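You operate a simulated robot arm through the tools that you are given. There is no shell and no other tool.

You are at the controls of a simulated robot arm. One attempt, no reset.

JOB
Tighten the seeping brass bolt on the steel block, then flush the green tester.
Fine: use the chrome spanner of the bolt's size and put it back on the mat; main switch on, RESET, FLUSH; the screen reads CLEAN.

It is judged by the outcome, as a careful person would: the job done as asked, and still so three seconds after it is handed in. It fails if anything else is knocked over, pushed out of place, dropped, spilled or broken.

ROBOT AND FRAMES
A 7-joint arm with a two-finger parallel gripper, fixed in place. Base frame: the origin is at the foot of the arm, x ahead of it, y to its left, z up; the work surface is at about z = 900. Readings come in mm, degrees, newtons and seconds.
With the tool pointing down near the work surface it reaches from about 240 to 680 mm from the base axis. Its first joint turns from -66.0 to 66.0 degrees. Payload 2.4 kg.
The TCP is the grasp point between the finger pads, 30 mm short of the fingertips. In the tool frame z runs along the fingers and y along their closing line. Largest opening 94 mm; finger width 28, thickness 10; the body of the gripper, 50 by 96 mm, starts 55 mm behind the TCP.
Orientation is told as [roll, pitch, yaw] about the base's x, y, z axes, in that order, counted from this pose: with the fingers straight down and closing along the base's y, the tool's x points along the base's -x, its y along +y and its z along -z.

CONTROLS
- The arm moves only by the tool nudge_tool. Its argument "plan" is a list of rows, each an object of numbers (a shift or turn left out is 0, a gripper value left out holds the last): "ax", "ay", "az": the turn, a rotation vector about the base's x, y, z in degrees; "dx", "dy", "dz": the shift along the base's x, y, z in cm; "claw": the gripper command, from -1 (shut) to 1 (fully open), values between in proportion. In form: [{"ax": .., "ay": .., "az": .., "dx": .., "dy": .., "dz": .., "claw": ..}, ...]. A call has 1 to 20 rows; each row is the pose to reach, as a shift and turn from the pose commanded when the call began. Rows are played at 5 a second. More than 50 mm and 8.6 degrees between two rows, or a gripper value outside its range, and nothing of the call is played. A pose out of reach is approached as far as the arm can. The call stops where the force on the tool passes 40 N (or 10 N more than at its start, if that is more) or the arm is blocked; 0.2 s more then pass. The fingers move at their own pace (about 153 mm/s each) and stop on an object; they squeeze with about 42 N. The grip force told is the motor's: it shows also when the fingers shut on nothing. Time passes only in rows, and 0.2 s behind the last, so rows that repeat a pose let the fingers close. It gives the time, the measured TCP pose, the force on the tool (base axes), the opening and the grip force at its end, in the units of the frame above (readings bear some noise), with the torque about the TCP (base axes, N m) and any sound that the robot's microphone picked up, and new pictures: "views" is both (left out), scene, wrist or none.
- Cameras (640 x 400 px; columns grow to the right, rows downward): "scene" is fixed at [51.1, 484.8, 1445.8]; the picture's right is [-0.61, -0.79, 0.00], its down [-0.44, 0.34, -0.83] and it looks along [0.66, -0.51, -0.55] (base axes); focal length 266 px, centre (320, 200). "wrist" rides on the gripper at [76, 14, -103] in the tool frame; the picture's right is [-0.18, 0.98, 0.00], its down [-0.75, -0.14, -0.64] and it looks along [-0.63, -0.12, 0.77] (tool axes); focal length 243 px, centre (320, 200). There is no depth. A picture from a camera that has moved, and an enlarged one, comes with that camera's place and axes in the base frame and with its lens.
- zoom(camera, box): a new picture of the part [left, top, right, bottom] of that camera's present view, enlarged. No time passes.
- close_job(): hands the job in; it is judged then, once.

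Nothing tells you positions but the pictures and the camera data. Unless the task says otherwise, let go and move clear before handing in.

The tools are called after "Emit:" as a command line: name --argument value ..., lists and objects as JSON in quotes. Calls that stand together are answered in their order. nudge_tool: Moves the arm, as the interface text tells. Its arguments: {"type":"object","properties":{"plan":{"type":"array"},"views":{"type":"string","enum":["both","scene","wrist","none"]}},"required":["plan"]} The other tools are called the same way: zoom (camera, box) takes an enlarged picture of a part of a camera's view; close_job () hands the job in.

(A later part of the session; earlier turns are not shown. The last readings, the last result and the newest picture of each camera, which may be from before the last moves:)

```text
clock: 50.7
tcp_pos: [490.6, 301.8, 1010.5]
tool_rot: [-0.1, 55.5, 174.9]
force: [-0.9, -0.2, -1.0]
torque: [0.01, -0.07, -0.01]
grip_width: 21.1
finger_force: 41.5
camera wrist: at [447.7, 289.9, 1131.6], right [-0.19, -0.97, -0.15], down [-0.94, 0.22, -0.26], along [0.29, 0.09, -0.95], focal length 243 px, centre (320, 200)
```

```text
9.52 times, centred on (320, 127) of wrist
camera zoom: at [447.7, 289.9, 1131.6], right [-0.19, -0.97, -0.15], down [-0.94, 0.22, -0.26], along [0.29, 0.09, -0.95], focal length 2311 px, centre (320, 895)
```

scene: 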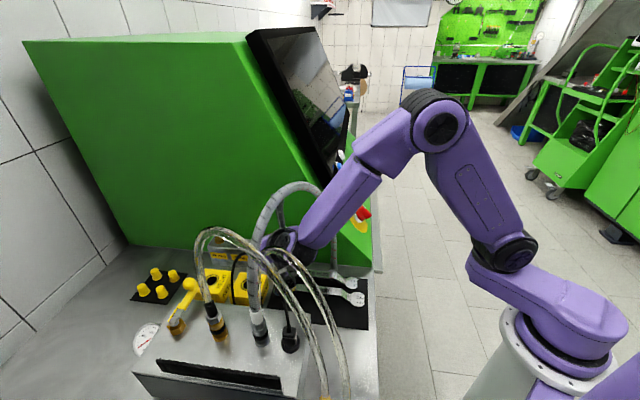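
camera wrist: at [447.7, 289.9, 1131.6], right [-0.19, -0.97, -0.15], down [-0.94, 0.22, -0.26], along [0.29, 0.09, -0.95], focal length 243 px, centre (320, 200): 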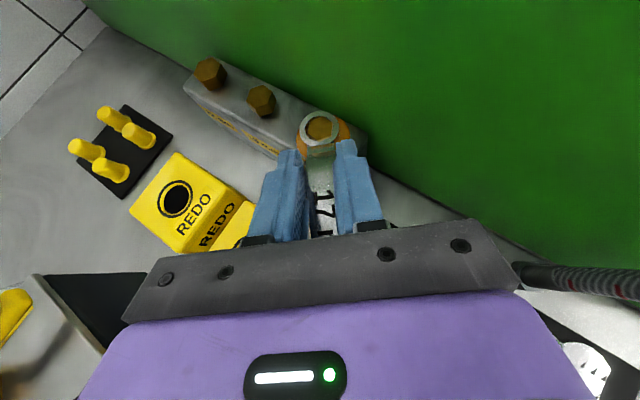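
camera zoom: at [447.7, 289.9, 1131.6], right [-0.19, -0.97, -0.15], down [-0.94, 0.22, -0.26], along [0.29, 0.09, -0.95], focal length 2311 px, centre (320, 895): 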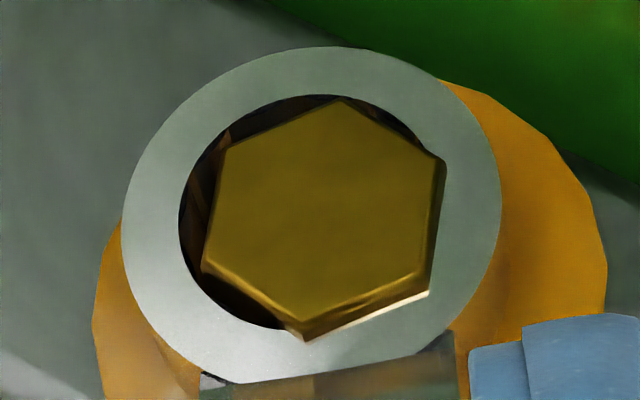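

The ring is fully seated over the hex. Now I'll turn clockwise about the bolt axis in small steps and watch the force and any sound.

Emit:
nudge_tool --plan '[{"dx": 0.01, "dy": 0.095, "az": -1}, {"dx": 0.02, "dy": 0.19, "az": -2}, {"dx": 0.033, "dy": 0.285, "az": -3}, {"dx": 0.047, "dy": 0.38, "az": -4}, {"dx": 0.047, "dy": 0.38, "az": -4}]' --views "wrist"

Emit:
zoom --camera "wrist" --box '[302, 106, 338, 148]'

```text
clock: 51.9
tcp_pos: [491.0, 304.9, 1010.3]
tool_rot: [-0.1, 55.7, 170.9]
force: [0.2, -0.4, 0.7]
torque: [0.0, -0.12, 0.33]
grip_width: 20.7
finger_force: 42.3
camera wrist: at [448.3, 296.0, 1131.5], right [-0.26, -0.95, -0.15], down [-0.92, 0.29, -0.26], along [0.29, 0.07, -0.95], focal length 243 px, centre (320, 200)
```

wrist: 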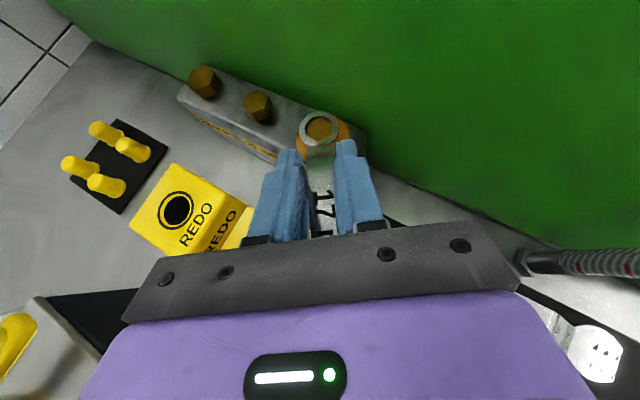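

```text
9.52 times, centred on (320, 127) of wrist
camera zoom: at [448.3, 296.0, 1131.5], right [-0.26, -0.95, -0.15], down [-0.92, 0.29, -0.26], along [0.29, 0.07, -0.95], focal length 2311 px, centre (320, 895)
```

zoom: 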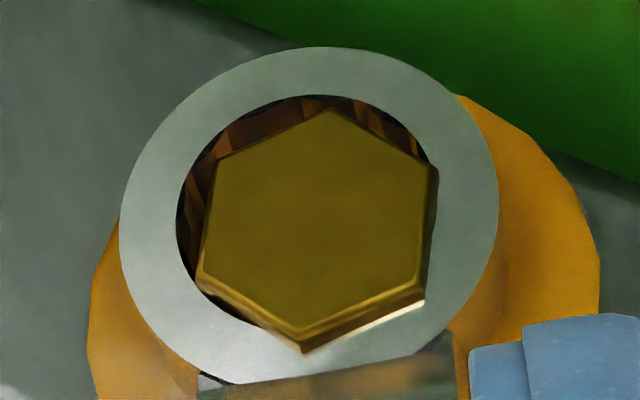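

There's 0.33 N·m of resistance, so the ring has taken up its slack and engaged. Continuing clockwise.

Emit:
nudge_tool --plan '[{"dx": 0.015, "dy": 0.095, "az": -1}, {"dx": 0.033, "dy": 0.19, "az": -2}, {"dx": 0.053, "dy": 0.283, "az": -3}, {"dx": 0.073, "dy": 0.375, "az": -4}, {"dx": 0.073, "dy": 0.375, "az": -4}]' --views "both"

Emit:
zoom --camera "wrist" --box '[302, 106, 338, 148]'

Emit:
zoom --camera "scene" --box '[220, 180, 380, 310]'

```text
clock: 53.1
tcp_pos: [491.5, 308.8, 1010.6]
tool_rot: [0.0, 55.5, 167.0]
force: [0.2, 0.6, 0.1]
torque: [-0.02, -0.04, 0.27]
grip_width: 21.1
finger_force: 41.9
camera wrist: at [448.1, 302.9, 1131.8], right [-0.32, -0.93, -0.15], down [-0.9, 0.35, -0.26], along [0.3, 0.05, -0.95], focal length 243 px, centre (320, 200)
```

scene: 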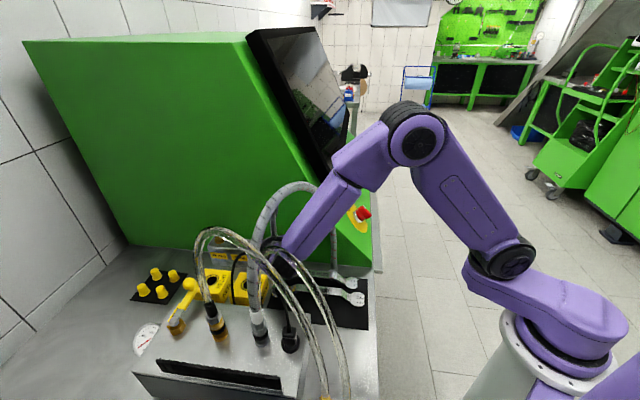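
wrist: 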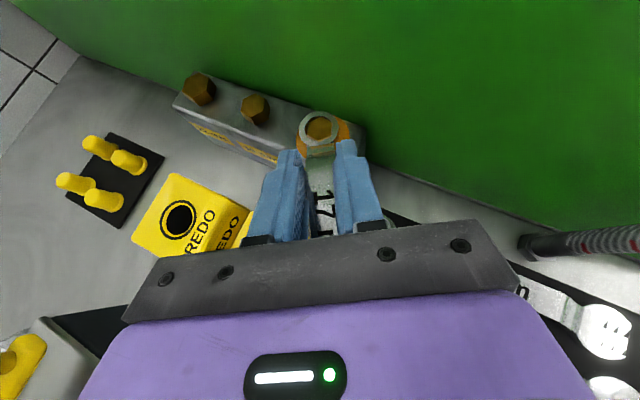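

```text
9.52 times, centred on (320, 127) of wrist
camera zoom: at [448.1, 302.9, 1131.8], right [-0.32, -0.93, -0.15], down [-0.9, 0.35, -0.26], along [0.3, 0.05, -0.95], focal length 2311 px, centre (320, 895)
```

zoom: 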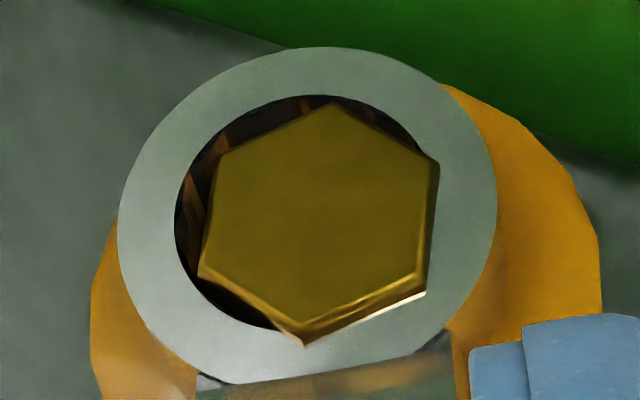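

```text
3.08 times, centred on (300, 245) of scene
camera zoom: at [51.1, 484.8, 1445.8], right [-0.61, -0.79, 0.0], down [-0.44, 0.34, -0.83], along [0.66, -0.51, -0.55], focal length 819 px, centre (382, 62)
```

zoom: 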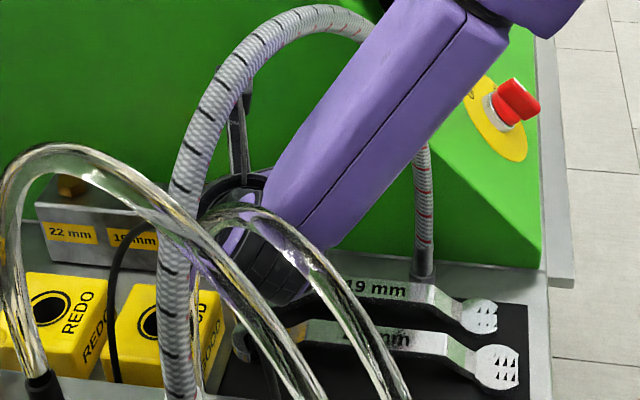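

The bolt turns with the spanner against a steady 0.27 N·m of friction. I'm near the left limit by the clear hose, so I'll lift the ring off, swing back 30° (one tooth of the 12-point), and take a full stroke.

Emit:
nudge_tool --plan '[{"dz": 0.5}, {"dz": 1.0}, {"dz": 1.7}, {"dx": -0.12, "dy": -0.75, "dz": 1.7, "az": 8}, {"dx": -0.13, "dy": -1.52, "dz": 1.7, "az": 16}, {"dx": -0.04, "dy": -2.28, "dz": 1.7, "az": 24}, {"dx": 0.1, "dy": -2.83, "dz": 1.7, "az": 30}, {"dx": 0.1, "dy": -2.83, "dz": 1.7, "az": 30}]' --views "both"

Emit:
zoom --camera "wrist" --box '[302, 106, 338, 148]'

Emit:
zoom --camera "scene" --box '[220, 160, 400, 300]'

```text
clock: 54.9
tcp_pos: [491.8, 280.6, 1028.3]
tool_rot: [0.1, 55.6, -163.0]
force: [0.1, 0.8, -1.6]
torque: [0.0, -0.02, 0.02]
grip_width: 21.0
finger_force: 42.2
camera wrist: at [456.8, 253.4, 1148.9], right [0.19, -0.97, -0.15], down [-0.95, -0.15, -0.26], along [0.23, 0.19, -0.95], focal length 243 px, centre (320, 200)
```

scene: 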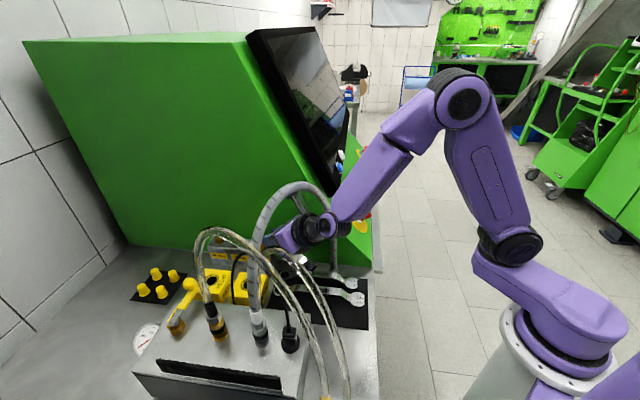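
wrist: 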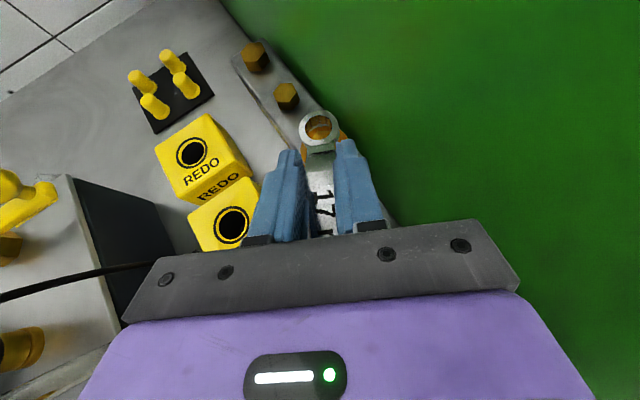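

```text
9.52 times, centred on (320, 127) of wrist
camera zoom: at [456.8, 253.4, 1148.9], right [0.19, -0.97, -0.15], down [-0.95, -0.15, -0.26], along [0.23, 0.19, -0.95], focal length 2311 px, centre (320, 895)
```

zoom: 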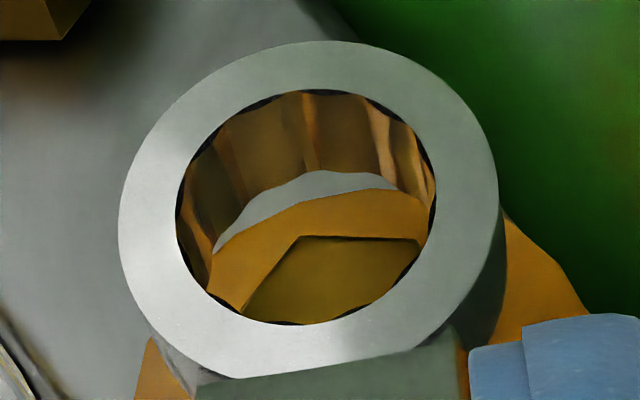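

```text
2.86 times, centred on (310, 230) of scene
camera zoom: at [51.1, 484.8, 1445.8], right [-0.61, -0.79, 0.0], down [-0.44, 0.34, -0.83], along [0.66, -0.51, -0.55], focal length 760 px, centre (349, 114)
```

zoom: 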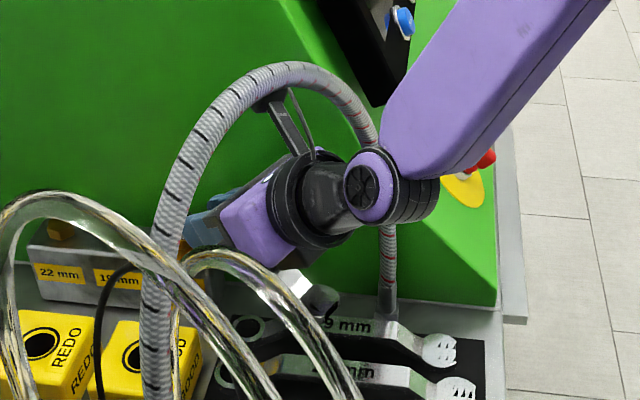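

The hex has turned about 6°, and its corners are now within about 2° of the ring's notches. I'll rotate 2° more to match and lower back onto the bolt.

Emit:
nudge_tool --plan '[{"dx": 0.06, "dy": -0.18, "az": 2}, {"dx": 0.06, "dy": -0.18, "dz": -0.3, "az": 2}, {"dx": 0.06, "dy": -0.18, "dz": -0.6, "az": 2}, {"dx": 0.06, "dy": -0.18, "dz": -0.8, "az": 2}, {"dx": 0.06, "dy": -0.18, "dz": -1.0, "az": 2}, {"dx": 0.06, "dy": -0.18, "dz": -1.0, "az": 2}]' --views "wrist"

Emit:
zoom --camera "wrist" --box '[302, 106, 338, 148]'

```text
clock: 56.3
tcp_pos: [492.9, 278.9, 1017.9]
tool_rot: [0.1, 55.6, -161.0]
force: [0.1, 0.4, -0.8]
torque: [0.02, -0.01, -0.01]
grip_width: 21.0
finger_force: 41.8
camera wrist: at [458.7, 249.7, 1139.0], right [0.22, -0.96, -0.15], down [-0.95, -0.18, -0.26], along [0.22, 0.2, -0.95], focal length 243 px, centre (320, 200)
```

wrist: 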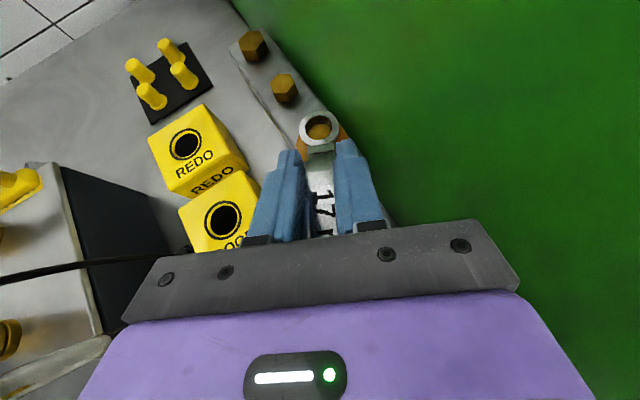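

```text
9.52 times, centred on (320, 127) of wrist
camera zoom: at [458.7, 249.7, 1139.0], right [0.22, -0.96, -0.15], down [-0.95, -0.18, -0.26], along [0.22, 0.2, -0.95], focal length 2311 px, centre (320, 895)
```

zoom: 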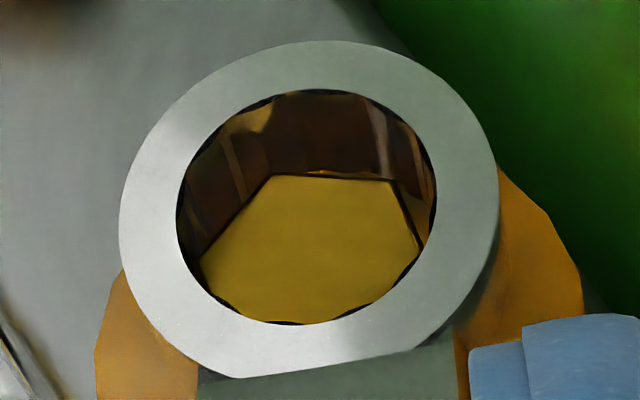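

The hex is at the ring's mouth and aligned. Lowering the rest of the way.

Emit:
nudge_tool --plan '[{"dz": -0.2}, {"dz": -0.4}, {"dz": -0.6}, {"dz": -0.75}, {"dz": -0.75}]' --views "wrist"

Emit:
zoom --camera "wrist" --box '[302, 106, 338, 148]'

```text
clock: 57.5
tcp_pos: [492.5, 278.8, 1009.0]
tool_rot: [0.1, 55.8, -160.9]
force: [0.0, -1.0, 1.6]
torque: [0.02, -0.12, -0.02]
grip_width: 21.1
finger_force: 42.1
camera wrist: at [458.6, 250.1, 1131.3], right [0.22, -0.96, -0.15], down [-0.95, -0.18, -0.26], along [0.22, 0.2, -0.95], focal length 243 px, centre (320, 200)
```

wrist: 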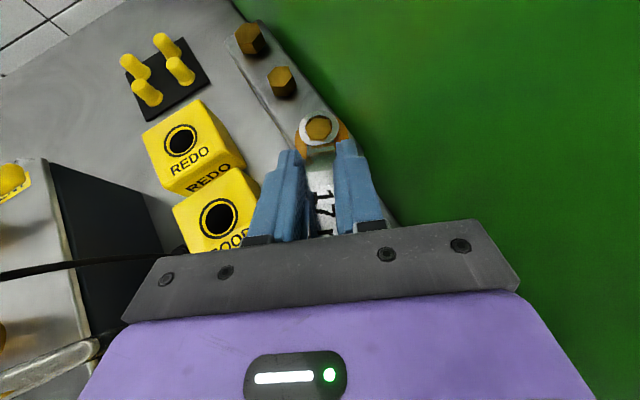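

```text
9.52 times, centred on (320, 127) of wrist
camera zoom: at [458.6, 250.1, 1131.3], right [0.22, -0.96, -0.15], down [-0.95, -0.18, -0.26], along [0.22, 0.2, -0.95], focal length 2311 px, centre (320, 895)
```

zoom: 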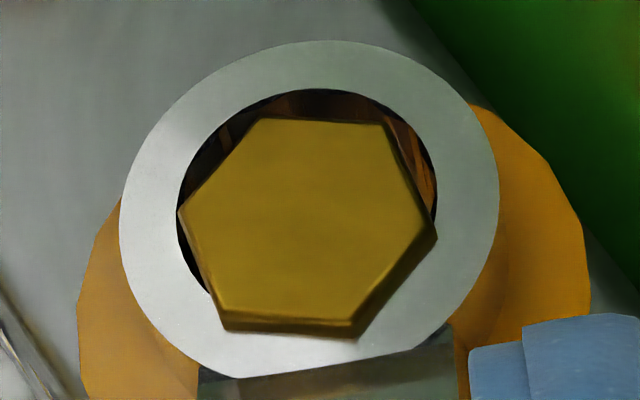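

Seated again. Now a long clockwise stroke from φ=19° toward 3°, watching torque and sound.

Emit:
nudge_tool --plan '[{"dx": -0.06, "dy": 0.182, "az": -2}, {"dx": -0.113, "dy": 0.366, "az": -4}, {"dx": -0.16, "dy": 0.551, "az": -6}, {"dx": -0.199, "dy": 0.738, "az": -8}, {"dx": -0.233, "dy": 0.927, "az": -10}, {"dx": -0.259, "dy": 1.116, "az": -12}, {"dx": -0.279, "dy": 1.306, "az": -14}, {"dx": -0.292, "dy": 1.497, "az": -16}, {"dx": -0.292, "dy": 1.497, "az": -16}]' --views "wrist"

Emit:
zoom --camera "wrist" --box '[302, 106, 338, 148]'

```text
clock: 59.5
tcp_pos: [491.1, 293.2, 1009.6]
tool_rot: [-0.1, 55.6, -177.0]
force: [-0.7, 0.3, 2.9]
torque: [0.0, -0.2, 0.29]
grip_width: 21.0
finger_force: 42.4
camera wrist: at [450.2, 276.0, 1131.3], right [-0.05, -0.99, -0.15], down [-0.96, 0.09, -0.26], along [0.27, 0.13, -0.95], focal length 243 px, centre (320, 200)
```

wrist: 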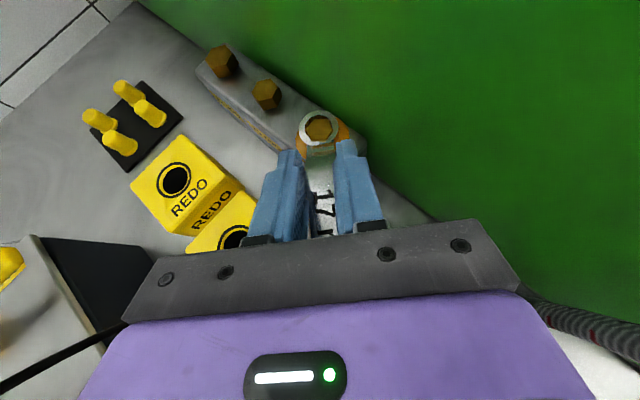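

```text
9.52 times, centred on (320, 127) of wrist
camera zoom: at [450.2, 276.0, 1131.3], right [-0.05, -0.99, -0.15], down [-0.96, 0.09, -0.26], along [0.27, 0.13, -0.95], focal length 2311 px, centre (320, 895)
```

zoom: 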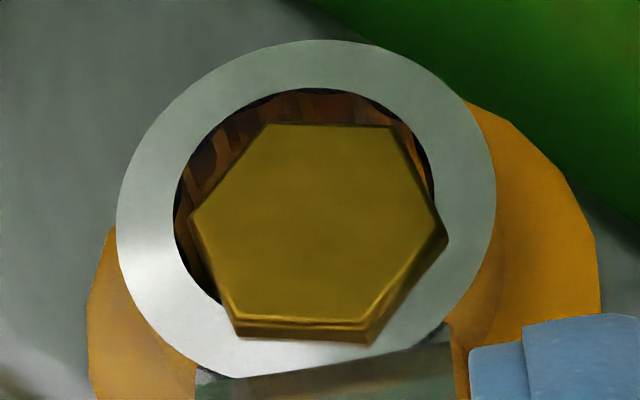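

It's turning steadily at 0.29 N·m. I'll continue the stroke to φ≈−13°.

Emit:
nudge_tool --plan '[{"dx": -0.007, "dy": 0.191, "az": -2}, {"dx": -0.007, "dy": 0.383, "az": -4}, {"dx": 0, "dy": 0.574, "az": -6}, {"dx": 0.013, "dy": 0.765, "az": -8}, {"dx": 0.033, "dy": 0.955, "az": -10}, {"dx": 0.059, "dy": 1.144, "az": -12}, {"dx": 0.093, "dy": 1.333, "az": -14}, {"dx": 0.132, "dy": 1.52, "az": -16}, {"dx": 0.132, "dy": 1.52, "az": -16}]' --views "both"

Emit:
zoom --camera "wrist" --box '[302, 106, 338, 148]'

```text
clock: 61.5
tcp_pos: [492.5, 310.8, 1010.0]
tool_rot: [-0.1, 55.6, 166.9]
force: [1.2, -0.7, 9.3]
torque: [-0.14, -0.57, 0.23]
grip_width: 21.1
finger_force: 42.2
camera wrist: at [448.5, 303.8, 1131.1], right [-0.32, -0.93, -0.15], down [-0.9, 0.35, -0.26], along [0.3, 0.05, -0.95], focal length 243 px, centre (320, 200)
```

scene: 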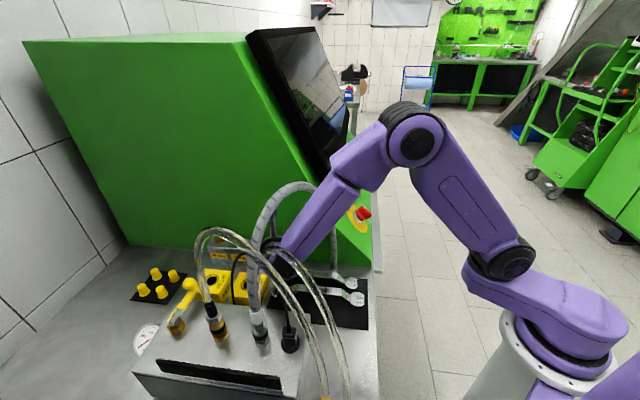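
wrist: 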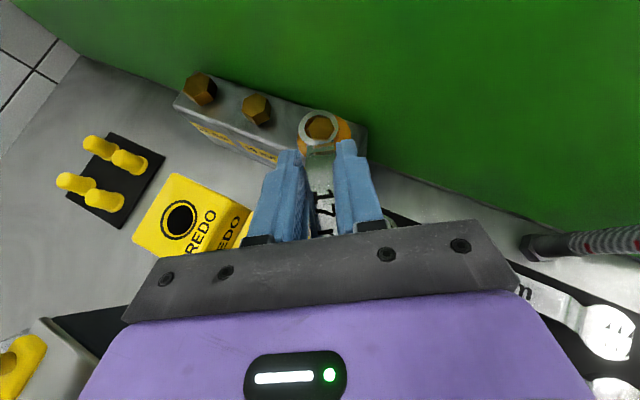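

```text
9.52 times, centred on (320, 127) of wrist
camera zoom: at [448.5, 303.8, 1131.1], right [-0.32, -0.93, -0.15], down [-0.9, 0.35, -0.26], along [0.3, 0.05, -0.95], focal length 2311 px, centre (320, 895)
```

zoom: 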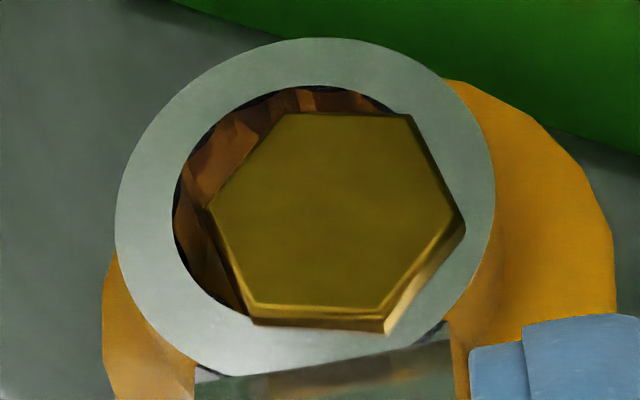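

The bolt has turned about 36° in total and still moves freely, so it needs more. The ring has drifted slightly off-centre, so I'll recentre, lift, swing back, and look before the next stroke.

Emit:
nudge_tool --plan '[{"dx": -0.1, "dy": -0.08, "dz": 0.1}, {"dx": -0.1, "dy": -0.08, "dz": 0.6}, {"dx": -0.1, "dy": -0.08, "dz": 1.2}, {"dx": -0.1, "dy": -0.08, "dz": 1.8}, {"dx": -0.21, "dy": -0.8, "dz": 1.8, "az": 8}, {"dx": -0.23, "dy": -1.54, "dz": 1.8, "az": 16}, {"dx": -0.14, "dy": -2.26, "dz": 1.8, "az": 24}, {"dx": 0.06, "dy": -3.0, "dz": 1.8, "az": 32.3}, {"dx": 0.06, "dy": -3.0, "dz": 1.8, "az": 32.3}]' --views "wrist"

Emit:
zoom --camera "wrist" --box '[302, 106, 338, 148]'

```text
clock: 63.5
tcp_pos: [491.0, 277.3, 1028.2]
tool_rot: [0.1, 55.6, -160.6]
force: [0.0, 0.5, -0.6]
torque: [0.03, -0.04, 0.02]
grip_width: 21.0
finger_force: 41.9
camera wrist: at [457.9, 249.8, 1149.1], right [0.23, -0.96, -0.15], down [-0.95, -0.18, -0.26], along [0.22, 0.2, -0.95], focal length 243 px, centre (320, 200)
```

wrist: 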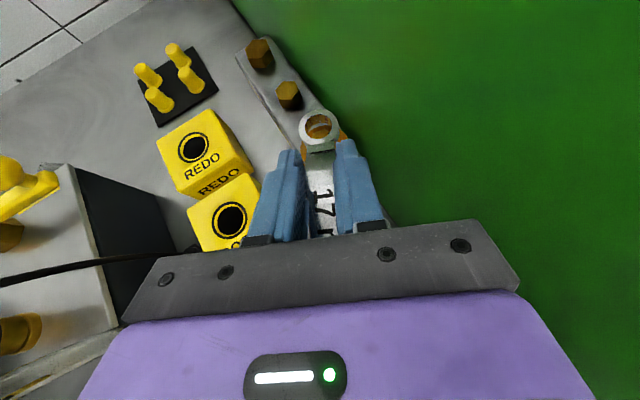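

```text
9.52 times, centred on (320, 127) of wrist
camera zoom: at [457.9, 249.8, 1149.1], right [0.23, -0.96, -0.15], down [-0.95, -0.18, -0.26], along [0.22, 0.2, -0.95], focal length 2311 px, centre (320, 895)
```

zoom: 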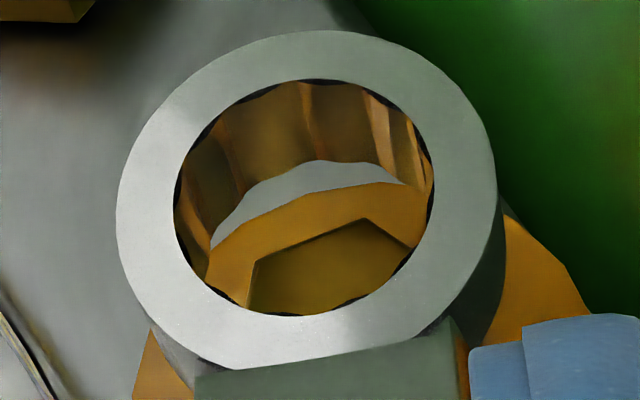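

The hex reads about 38° turned in total. I'll nudge −2.4° to line up the notches and lower to the mouth of the ring.

Emit:
nudge_tool --plan '[{"dx": -0.128, "dy": 0.197, "az": -2.4}, {"dx": -0.128, "dy": 0.197, "dz": -0.35, "az": -2.4}, {"dx": -0.128, "dy": 0.197, "dz": -0.7, "az": -2.4}, {"dx": -0.128, "dy": 0.197, "dz": -0.9, "az": -2.4}, {"dx": -0.128, "dy": 0.197, "dz": -0.9, "az": -2.4}]' --views "wrist"

Emit:
zoom --camera "wrist" --box '[302, 106, 338, 148]'

```text
clock: 64.7
tcp_pos: [490.9, 280.1, 1018.9]
tool_rot: [0.0, 55.5, -163.0]
force: [-0.1, -0.1, -1.6]
torque: [0.01, -0.06, -0.01]
grip_width: 20.9
finger_force: 42.1
camera wrist: at [455.4, 252.9, 1140.8], right [0.19, -0.97, -0.15], down [-0.96, -0.14, -0.26], along [0.23, 0.19, -0.95], focal length 243 px, centre (320, 200)
```

wrist: 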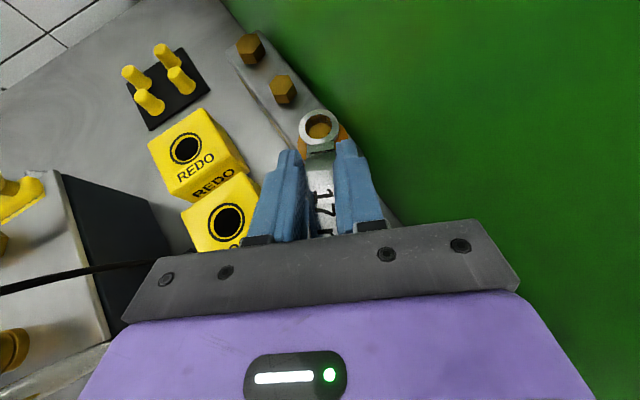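

```text
9.52 times, centred on (320, 127) of wrist
camera zoom: at [455.4, 252.9, 1140.8], right [0.19, -0.97, -0.15], down [-0.96, -0.14, -0.26], along [0.23, 0.19, -0.95], focal length 2311 px, centre (320, 895)
```

zoom: 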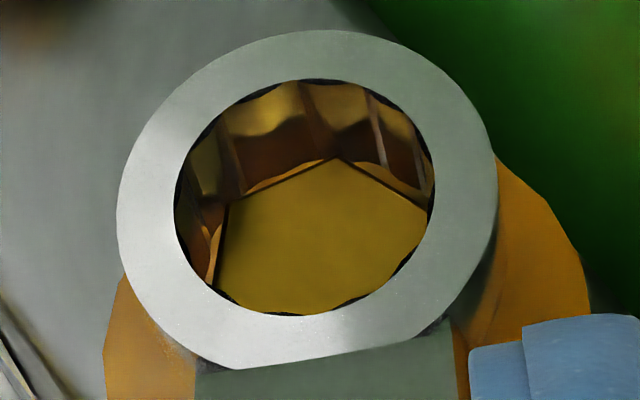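

Nicely aligned. Lowering onto the hex.

Emit:
nudge_tool --plan '[{"dz": -0.2}, {"dz": -0.4}, {"dz": -0.6}, {"dz": -0.8}, {"dz": -0.8}]' --views "wrist"

Emit:
zoom --camera "wrist" --box '[302, 106, 338, 148]'

```text
clock: 65.9
tcp_pos: [491.8, 281.8, 1012.0]
tool_rot: [-0.1, 55.6, -163.1]
force: [-1.0, -0.4, -0.8]
torque: [0.0, -0.03, 0.03]
grip_width: 20.9
finger_force: 41.9
camera wrist: at [455.8, 253.5, 1133.1], right [0.19, -0.97, -0.15], down [-0.96, -0.14, -0.26], along [0.23, 0.19, -0.95], focal length 243 px, centre (320, 200)
```

wrist: 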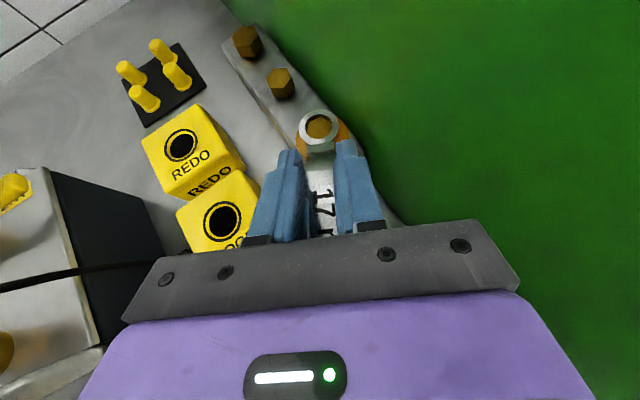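

```text
9.52 times, centred on (320, 127) of wrist
camera zoom: at [455.8, 253.5, 1133.1], right [0.19, -0.97, -0.15], down [-0.96, -0.14, -0.26], along [0.23, 0.19, -0.95], focal length 2311 px, centre (320, 895)
```

zoom: 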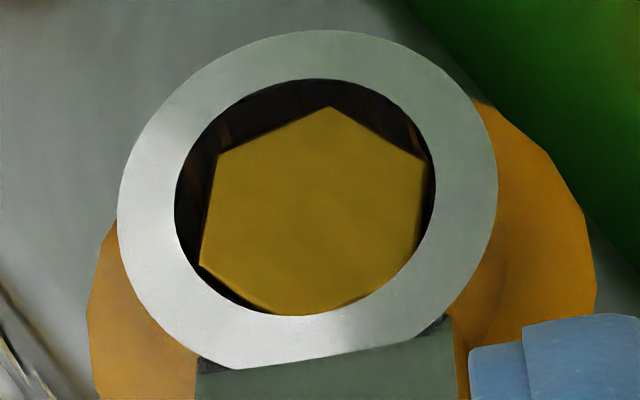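

Seated and centred. Next full stroke: 30° clockwise, with the force limit as a guard.

Emit:
nudge_tool --plan '[{"dx": -0.051, "dy": 0.18, "az": -2}, {"dx": -0.097, "dy": 0.361, "az": -4}, {"dx": -0.135, "dy": 0.544, "az": -6}, {"dx": -0.168, "dy": 0.728, "az": -8}, {"dx": -0.194, "dy": 0.912, "az": -10}, {"dx": -0.213, "dy": 1.098, "az": -12}, {"dx": -0.226, "dy": 1.285, "az": -14}, {"dx": -0.233, "dy": 1.471, "az": -16}, {"dx": -0.233, "dy": 1.658, "az": -18}, {"dx": -0.226, "dy": 1.844, "az": -20}, {"dx": -0.226, "dy": 1.844, "az": -20}]' --views "wrist"

Emit:
zoom --camera "wrist" --box '[302, 106, 338, 148]'

```text
clock: 68.3
tcp_pos: [488.4, 299.6, 1012.3]
tool_rot: [0.0, 55.7, 176.8]
force: [-0.6, 0.1, -1.5]
torque: [0.03, -0.08, 0.27]
grip_width: 20.9
finger_force: 42.2
camera wrist: at [446.6, 286.4, 1132.3], right [-0.16, -0.98, -0.15], down [-0.95, 0.19, -0.26], along [0.28, 0.1, -0.95], focal length 243 px, centre (320, 200)
```

wrist: 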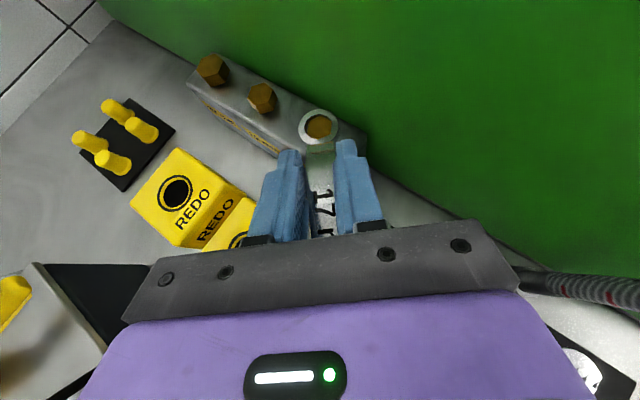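

```text
9.52 times, centred on (320, 127) of wrist
camera zoom: at [446.6, 286.4, 1132.3], right [-0.16, -0.98, -0.15], down [-0.95, 0.19, -0.26], along [0.28, 0.1, -0.95], focal length 2311 px, centre (320, 895)
```

zoom: 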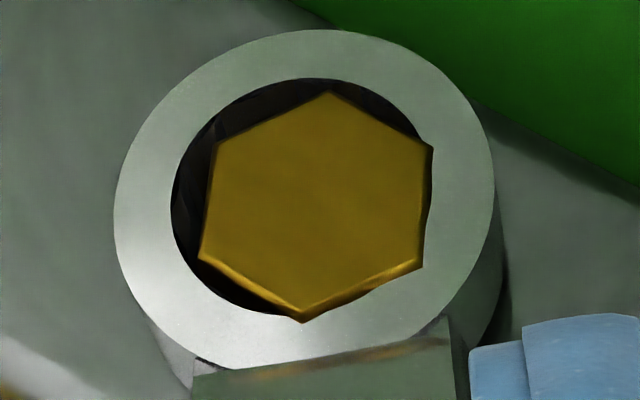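

The orange seepage has vanished from around the bolt, so it's tight now after roughly 55° of turning. Confirming it in a zoom, then I'll lift the ring off and carry the spanner back.

Emit:
nudge_tool --plan '[{"dz": 0.4}, {"dz": 0.9}, {"dz": 1.5}, {"dz": 2.1}, {"dy": -0.7, "dz": 2.2, "az": 7}, {"dy": -1.4, "dz": 2.2, "az": 14}, {"dy": -1.4, "dz": 2.2, "az": 14}]' --views "wrist"

Emit:
zoom --camera "wrist" --box '[230, 20, 400, 160]'

```text
clock: 69.9
tcp_pos: [487.5, 286.7, 1033.0]
tool_rot: [0.0, 55.7, -169.0]
force: [0.8, -0.6, -1.3]
torque: [0.03, -0.04, 0.01]
grip_width: 21.1
finger_force: 41.6
camera wrist: at [450.3, 263.6, 1154.6], right [0.08, -0.98, -0.15], down [-0.96, -0.04, -0.26], along [0.25, 0.17, -0.95], focal length 243 px, centre (320, 200)
```

wrist: 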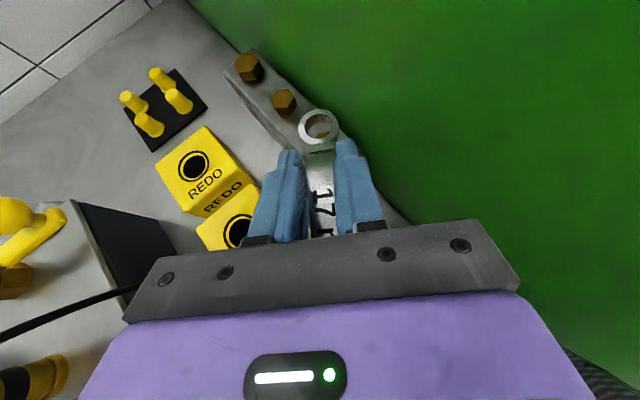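

```text
2.86 times, centred on (315, 90) of wrist
camera zoom: at [450.3, 263.6, 1154.6], right [0.08, -0.98, -0.15], down [-0.96, -0.04, -0.26], along [0.25, 0.17, -0.95], focal length 693 px, centre (334, 514)
```

zoom: 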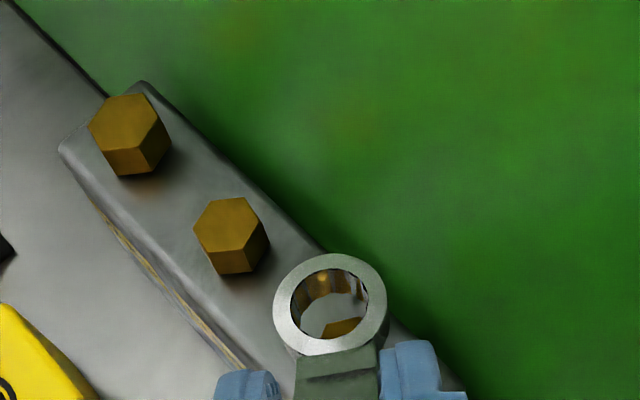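

The block top is dry. Carrying the spanner back under the arch to the staging pose above its slot.

Emit:
nudge_tool --plan '[{"dx": -2.2, "dy": 0.5, "az": 6}, {"dx": -4.5, "dy": 1.0, "az": 13}, {"dx": -6.9, "dy": 1.5, "az": 20}, {"dx": -9.2, "dy": 1.9, "az": 27}, {"dx": -11.1, "dy": 2.2, "az": 34}, {"dx": -11.1, "dy": 2.2, "az": 34}]' --views "both"

Emit:
zoom --camera "wrist" --box '[270, 80, 460, 240]'

```text
clock: 71.3
tcp_pos: [378.1, 308.5, 1032.3]
tool_rot: [0.0, 55.5, -135.2]
force: [0.2, 0.2, -0.7]
torque: [0.06, -0.03, 0.04]
grip_width: 21.1
finger_force: 42.1
camera wrist: at [358.5, 267.9, 1153.2], right [0.62, -0.77, -0.15], down [-0.78, -0.58, -0.26], along [0.11, 0.28, -0.95], focal length 243 px, centre (320, 200)
```

scene: 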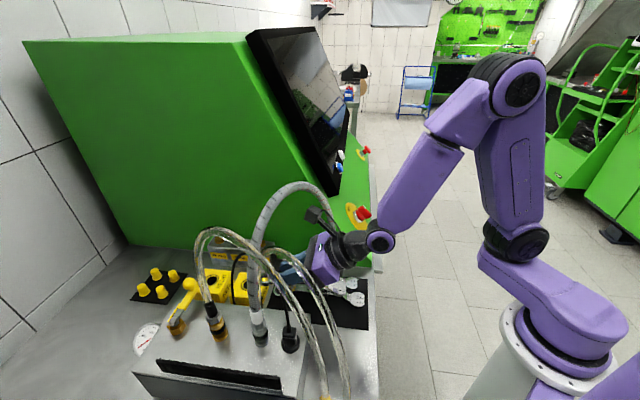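
wrist: 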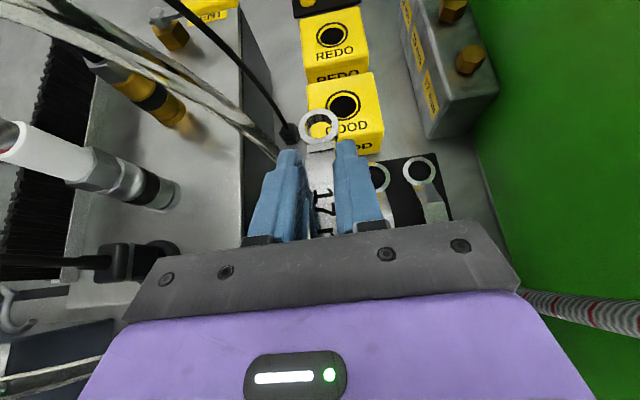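

```text
2.50 times, centred on (365, 160) of wrist
camera zoom: at [358.5, 267.9, 1153.2], right [0.62, -0.77, -0.15], down [-0.78, -0.58, -0.26], along [0.11, 0.28, -0.95], focal length 606 px, centre (208, 300)
```

zoom: 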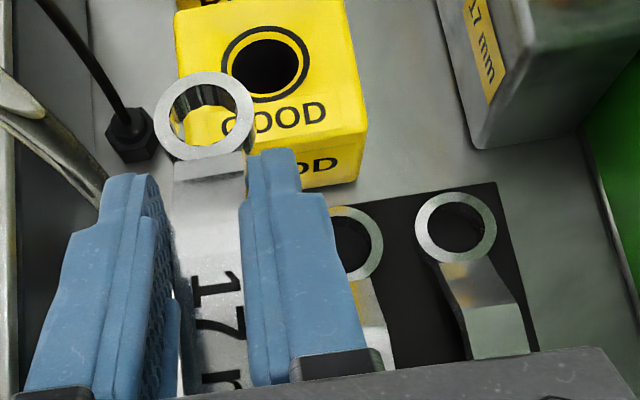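

All in place for the return: the spanner needs to shift about 10 mm back and 5 mm left to its old slot, then go straight down. I'll lower to just above the mat.

Emit:
nudge_tool --plan '[{"dx": -0.5, "dy": -0.14, "dz": -1.0}, {"dx": -0.99, "dy": -0.28, "dz": -2.0}, {"dx": -0.99, "dy": -0.28, "dz": -4.0}, {"dx": -0.99, "dy": -0.28, "dz": -6.0}, {"dx": -0.99, "dy": -0.28, "dz": -7.4}, {"dx": -0.99, "dy": -0.28, "dz": -8.0}, {"dx": -0.99, "dy": -0.28, "dz": -8.0}]' --views "both"

Emit:
zoom --camera "wrist" --box '[230, 70, 470, 250]'

```text
clock: 72.9
tcp_pos: [369.2, 303.7, 955.3]
tool_rot: [-0.1, 55.7, -135.1]
force: [-0.3, -0.3, -0.5]
torque: [0.04, -0.02, -0.02]
grip_width: 20.8
finger_force: 42.2
camera wrist: at [349.5, 262.8, 1075.1], right [0.62, -0.77, -0.15], down [-0.78, -0.57, -0.26], along [0.11, 0.28, -0.95], focal length 243 px, centre (320, 200)
```

scene: 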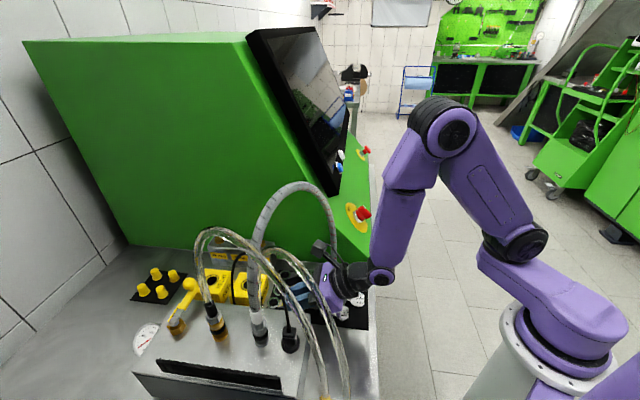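
wrist: 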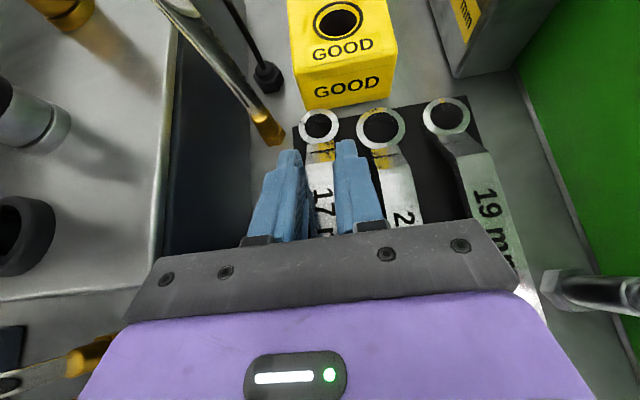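

```text
2.22 times, centred on (350, 160) of wrist
camera zoom: at [349.5, 262.8, 1075.1], right [0.62, -0.77, -0.15], down [-0.78, -0.57, -0.26], along [0.11, 0.28, -0.95], focal length 539 px, centre (253, 289)
```

zoom: 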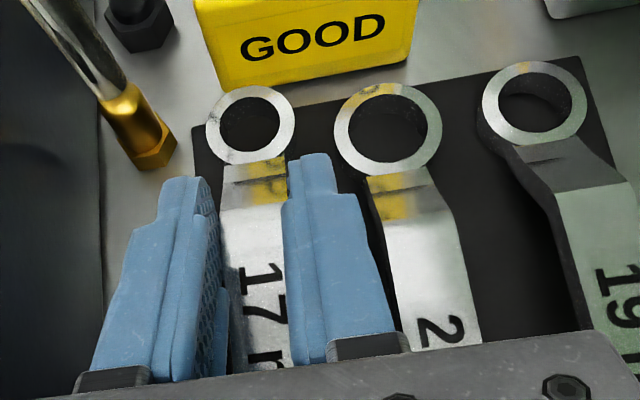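

The spanner hovers about 10 mm over its slot with good spacing to the 22 mm one. Lowering until it touches.

Emit:
nudge_tool --plan '[{"dz": -0.25}, {"dz": -0.5}, {"dz": -0.75}, {"dz": -0.9}, {"dz": -0.9}]' --views "wrist"

```text
clock: 74.1
tcp_pos: [367.5, 304.0, 945.3]
tool_rot: [0.1, 55.8, -135.0]
force: [-0.5, -0.6, 10.6]
torque: [-0.93, 0.97, 0.03]
grip_width: 20.9
finger_force: 41.7
camera wrist: at [348.6, 263.3, 1066.3], right [0.62, -0.77, -0.15], down [-0.78, -0.57, -0.26], along [0.11, 0.28, -0.95], focal length 243 px, centre (320, 200)
```

wrist: 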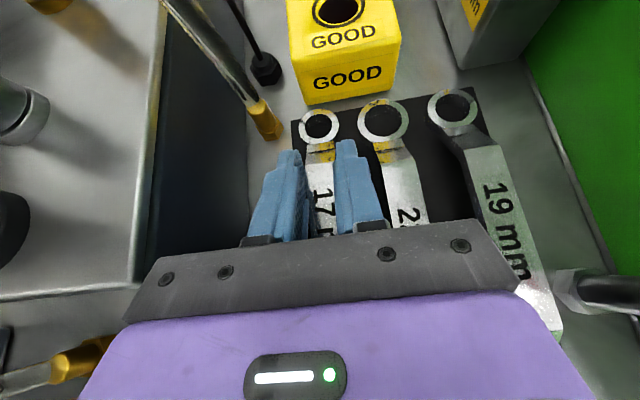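

The open end is touching the mat, so it's down. I'll release to about 30 mm and let it settle.

Emit:
nudge_tool --plan '[{"dz": -0.05, "claw": -0.5}, {"dz": -0.05, "claw": -0.36}, {"dz": -0.05, "claw": -0.36}, {"dz": -0.05, "claw": -0.36}]' --views "wrist"

Emit:
zoom --camera "wrist" --box '[230, 70, 470, 250]'

```text
clock: 75.1
tcp_pos: [367.7, 304.9, 942.7]
tool_rot: [-0.1, 55.6, -135.1]
force: [-0.2, -0.3, -0.2]
torque: [-0.01, -0.04, -0.02]
grip_width: 30.1
finger_force: 0.1
camera wrist: at [348.6, 263.1, 1065.0], right [0.62, -0.77, -0.15], down [-0.78, -0.57, -0.26], along [0.11, 0.28, -0.95], focal length 243 px, centre (320, 200)
```

wrist: 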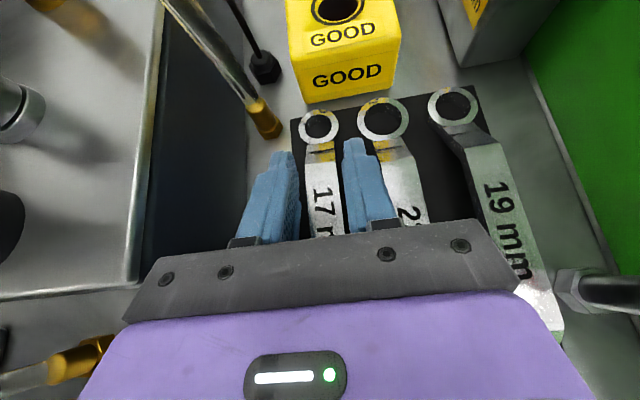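

```text
2.22 times, centred on (350, 160) of wrist
camera zoom: at [348.6, 263.1, 1065.0], right [0.62, -0.77, -0.15], down [-0.78, -0.57, -0.26], along [0.11, 0.28, -0.95], focal length 539 px, centre (253, 289)
```

zoom: 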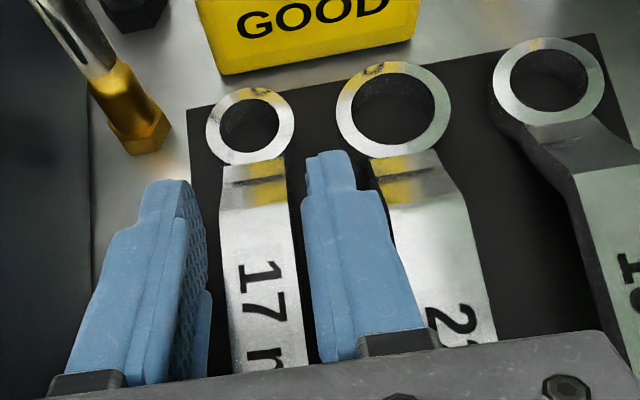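

The spanner is lying back on its slot. I'll rise straight up, then withdraw from under the arch the same way as before.

Emit:
nudge_tool --plan '[{"dz": 1.5}, {"dz": 4}, {"dz": 7}, {"dz": 8.8}, {"dx": -1.0, "dy": -1.0, "dz": 8.8, "ax": -4.24, "ay": 4.24}, {"dx": -2.2, "dy": -2.2, "dz": 8.8, "ax": -8.49, "ay": 8.49}, {"dx": -3.9, "dy": -3.9, "dz": 8.8, "ax": -13.2, "ay": 13.2}, {"dx": -5.6, "dy": -5.6, "dz": 8.8, "ax": -18.2, "ay": 18.2}, {"dx": -7.1, "dy": -7.1, "dz": 9.8, "ax": -23.8, "ay": 23.8}, {"dx": -8.6, "dy": -8.6, "dz": 12.3, "ax": -28.8, "ay": 28.8}, {"dx": -9.6, "dy": -9.6, "dz": 16, "ax": -33.7, "ay": 33.7}, {"dx": -10.2, "dy": -10.2, "dz": 20.5, "ax": -39.4, "ay": 39.4}, {"dx": -10.2, "dy": -10.2, "dz": 25, "ax": -39.4, "ay": 39.4}, {"dx": -10.2, "dy": -10.2, "dz": 29.5, "ax": -39.4, "ay": 39.4}, {"dx": -10.2, "dy": -10.2, "dz": 34, "ax": -39.4, "ay": 39.4}, {"dx": -10.2, "dy": -10.2, "dz": 36, "ax": -39.4, "ay": 39.4}]' --views "both"

Emit:
zoom --camera "scene" --box '[200, 220, 400, 340]'

```text
clock: 78.5
tcp_pos: [267.9, 202.0, 1302.5]
tool_rot: [0.1, 0.0, -135.2]
force: [-0.1, 0.1, 0.3]
torque: [0.0, 0.0, 0.0]
grip_width: 30.2
finger_force: 0.0
out of reach, approached as far as the arm can: row 8, 9
camera wrist: at [332.8, 244.7, 1405.3], right [0.56, -0.83, 0.0], down [-0.63, -0.43, 0.64], along [-0.53, -0.36, -0.77], focal length 243 px, centre (320, 200)
```

scene: 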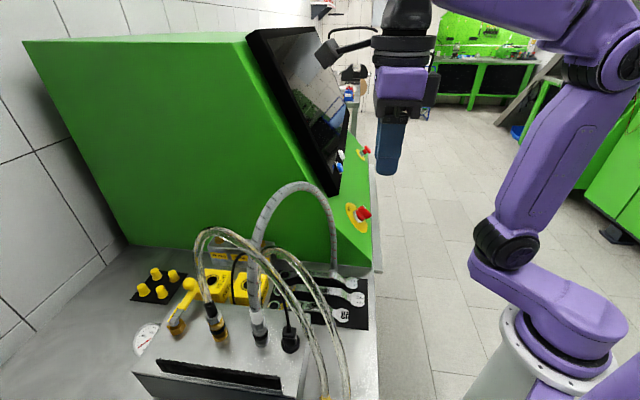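
wrist: 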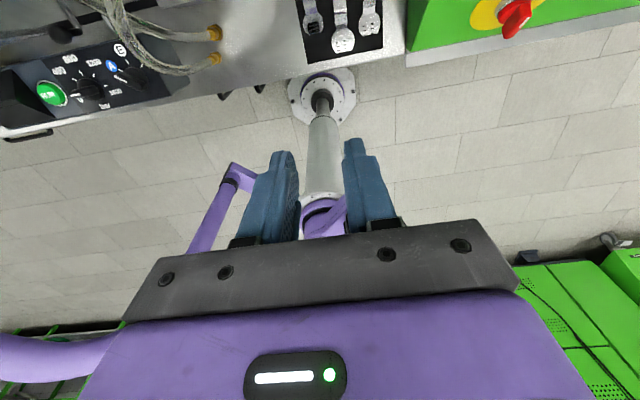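

```text
3.20 times, centred on (300, 280) of scene
camera zoom: at [51.1, 484.8, 1445.8], right [-0.61, -0.79, 0.0], down [-0.44, 0.34, -0.83], along [0.66, -0.51, -0.55], focal length 852 px, centre (384, -56)
```

zoom: 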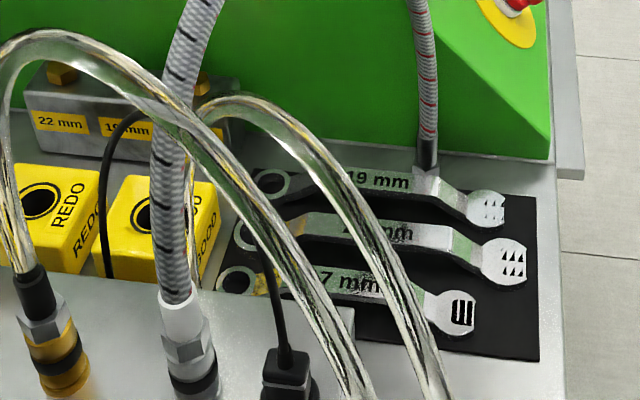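

Everything on the table is as it was: three spanners on the mat and a dry block. Now the tester: I'll rotate the wrist to face its front and move right to see the panel, switch and buttons.

Emit:
nudge_tool --plan '[{"az": -8.5, "dy": -1}, {"az": -17, "dy": -2}, {"az": -25.5, "dy": -3}, {"az": -34, "dy": -4}, {"az": -42.5, "dy": -5}, {"az": -51, "dy": -6}, {"az": -59.5, "dy": -7}, {"az": -68, "dy": -8}, {"az": -76.5, "dy": -9}, {"az": -85, "dy": -10}, {"az": -93.5, "dy": -11}, {"az": -102, "dy": -12}, {"az": -110.5, "dy": -13}, {"az": -119, "dy": -14}, {"az": -127.5, "dy": -15}, {"az": -136, "dy": -16}, {"az": -144.5, "dy": -17}, {"az": -153, "dy": -18}, {"az": -161.5, "dy": -19}, {"az": -170, "dy": -20}]' --views "none"

Emit:
nudge_tool --plan '[{"az": -8, "dy": -1}, {"az": -10, "dy": -2}, {"az": -10, "dy": -2}]' --views "both"

```text
clock: 82.7
tcp_pos: [266.9, 3.5, 1304.8]
tool_rot: [0.1, -0.1, 54.8]
force: [0.7, 0.8, -0.1]
torque: [-0.01, -0.01, 0.01]
grip_width: 30.0
finger_force: 0.0
```

```text
clock: 83.5
tcp_pos: [265.5, -17.9, 1304.1]
tool_rot: [0.2, -0.1, 44.8]
force: [-0.6, -0.3, 0.5]
torque: [0.02, 0.0, -0.01]
grip_width: 30.0
finger_force: 0.1
camera wrist: at [202.1, -62.4, 1407.3], right [-0.56, 0.83, 0.0], down [0.63, 0.43, 0.64], along [0.53, 0.36, -0.77], focal length 243 px, centre (320, 200)
```

scene: 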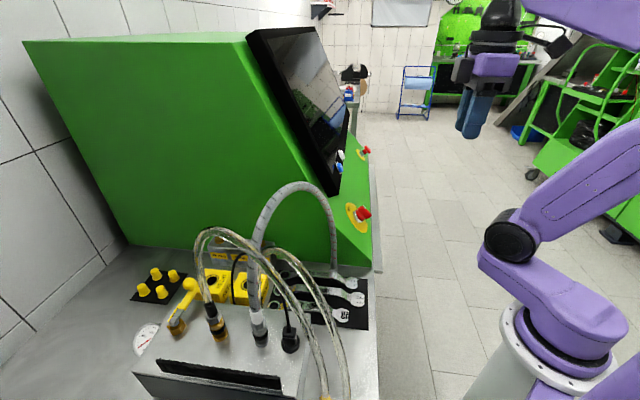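
wrist: 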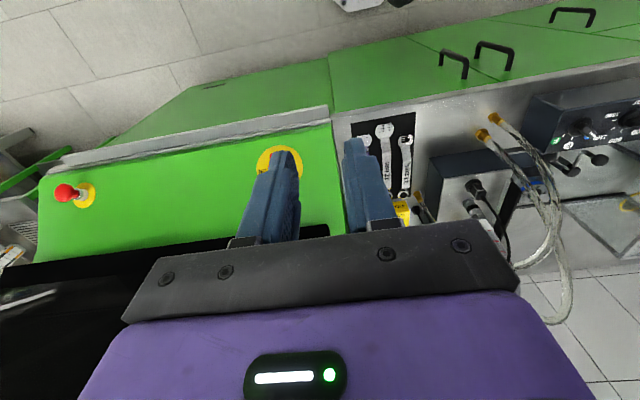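

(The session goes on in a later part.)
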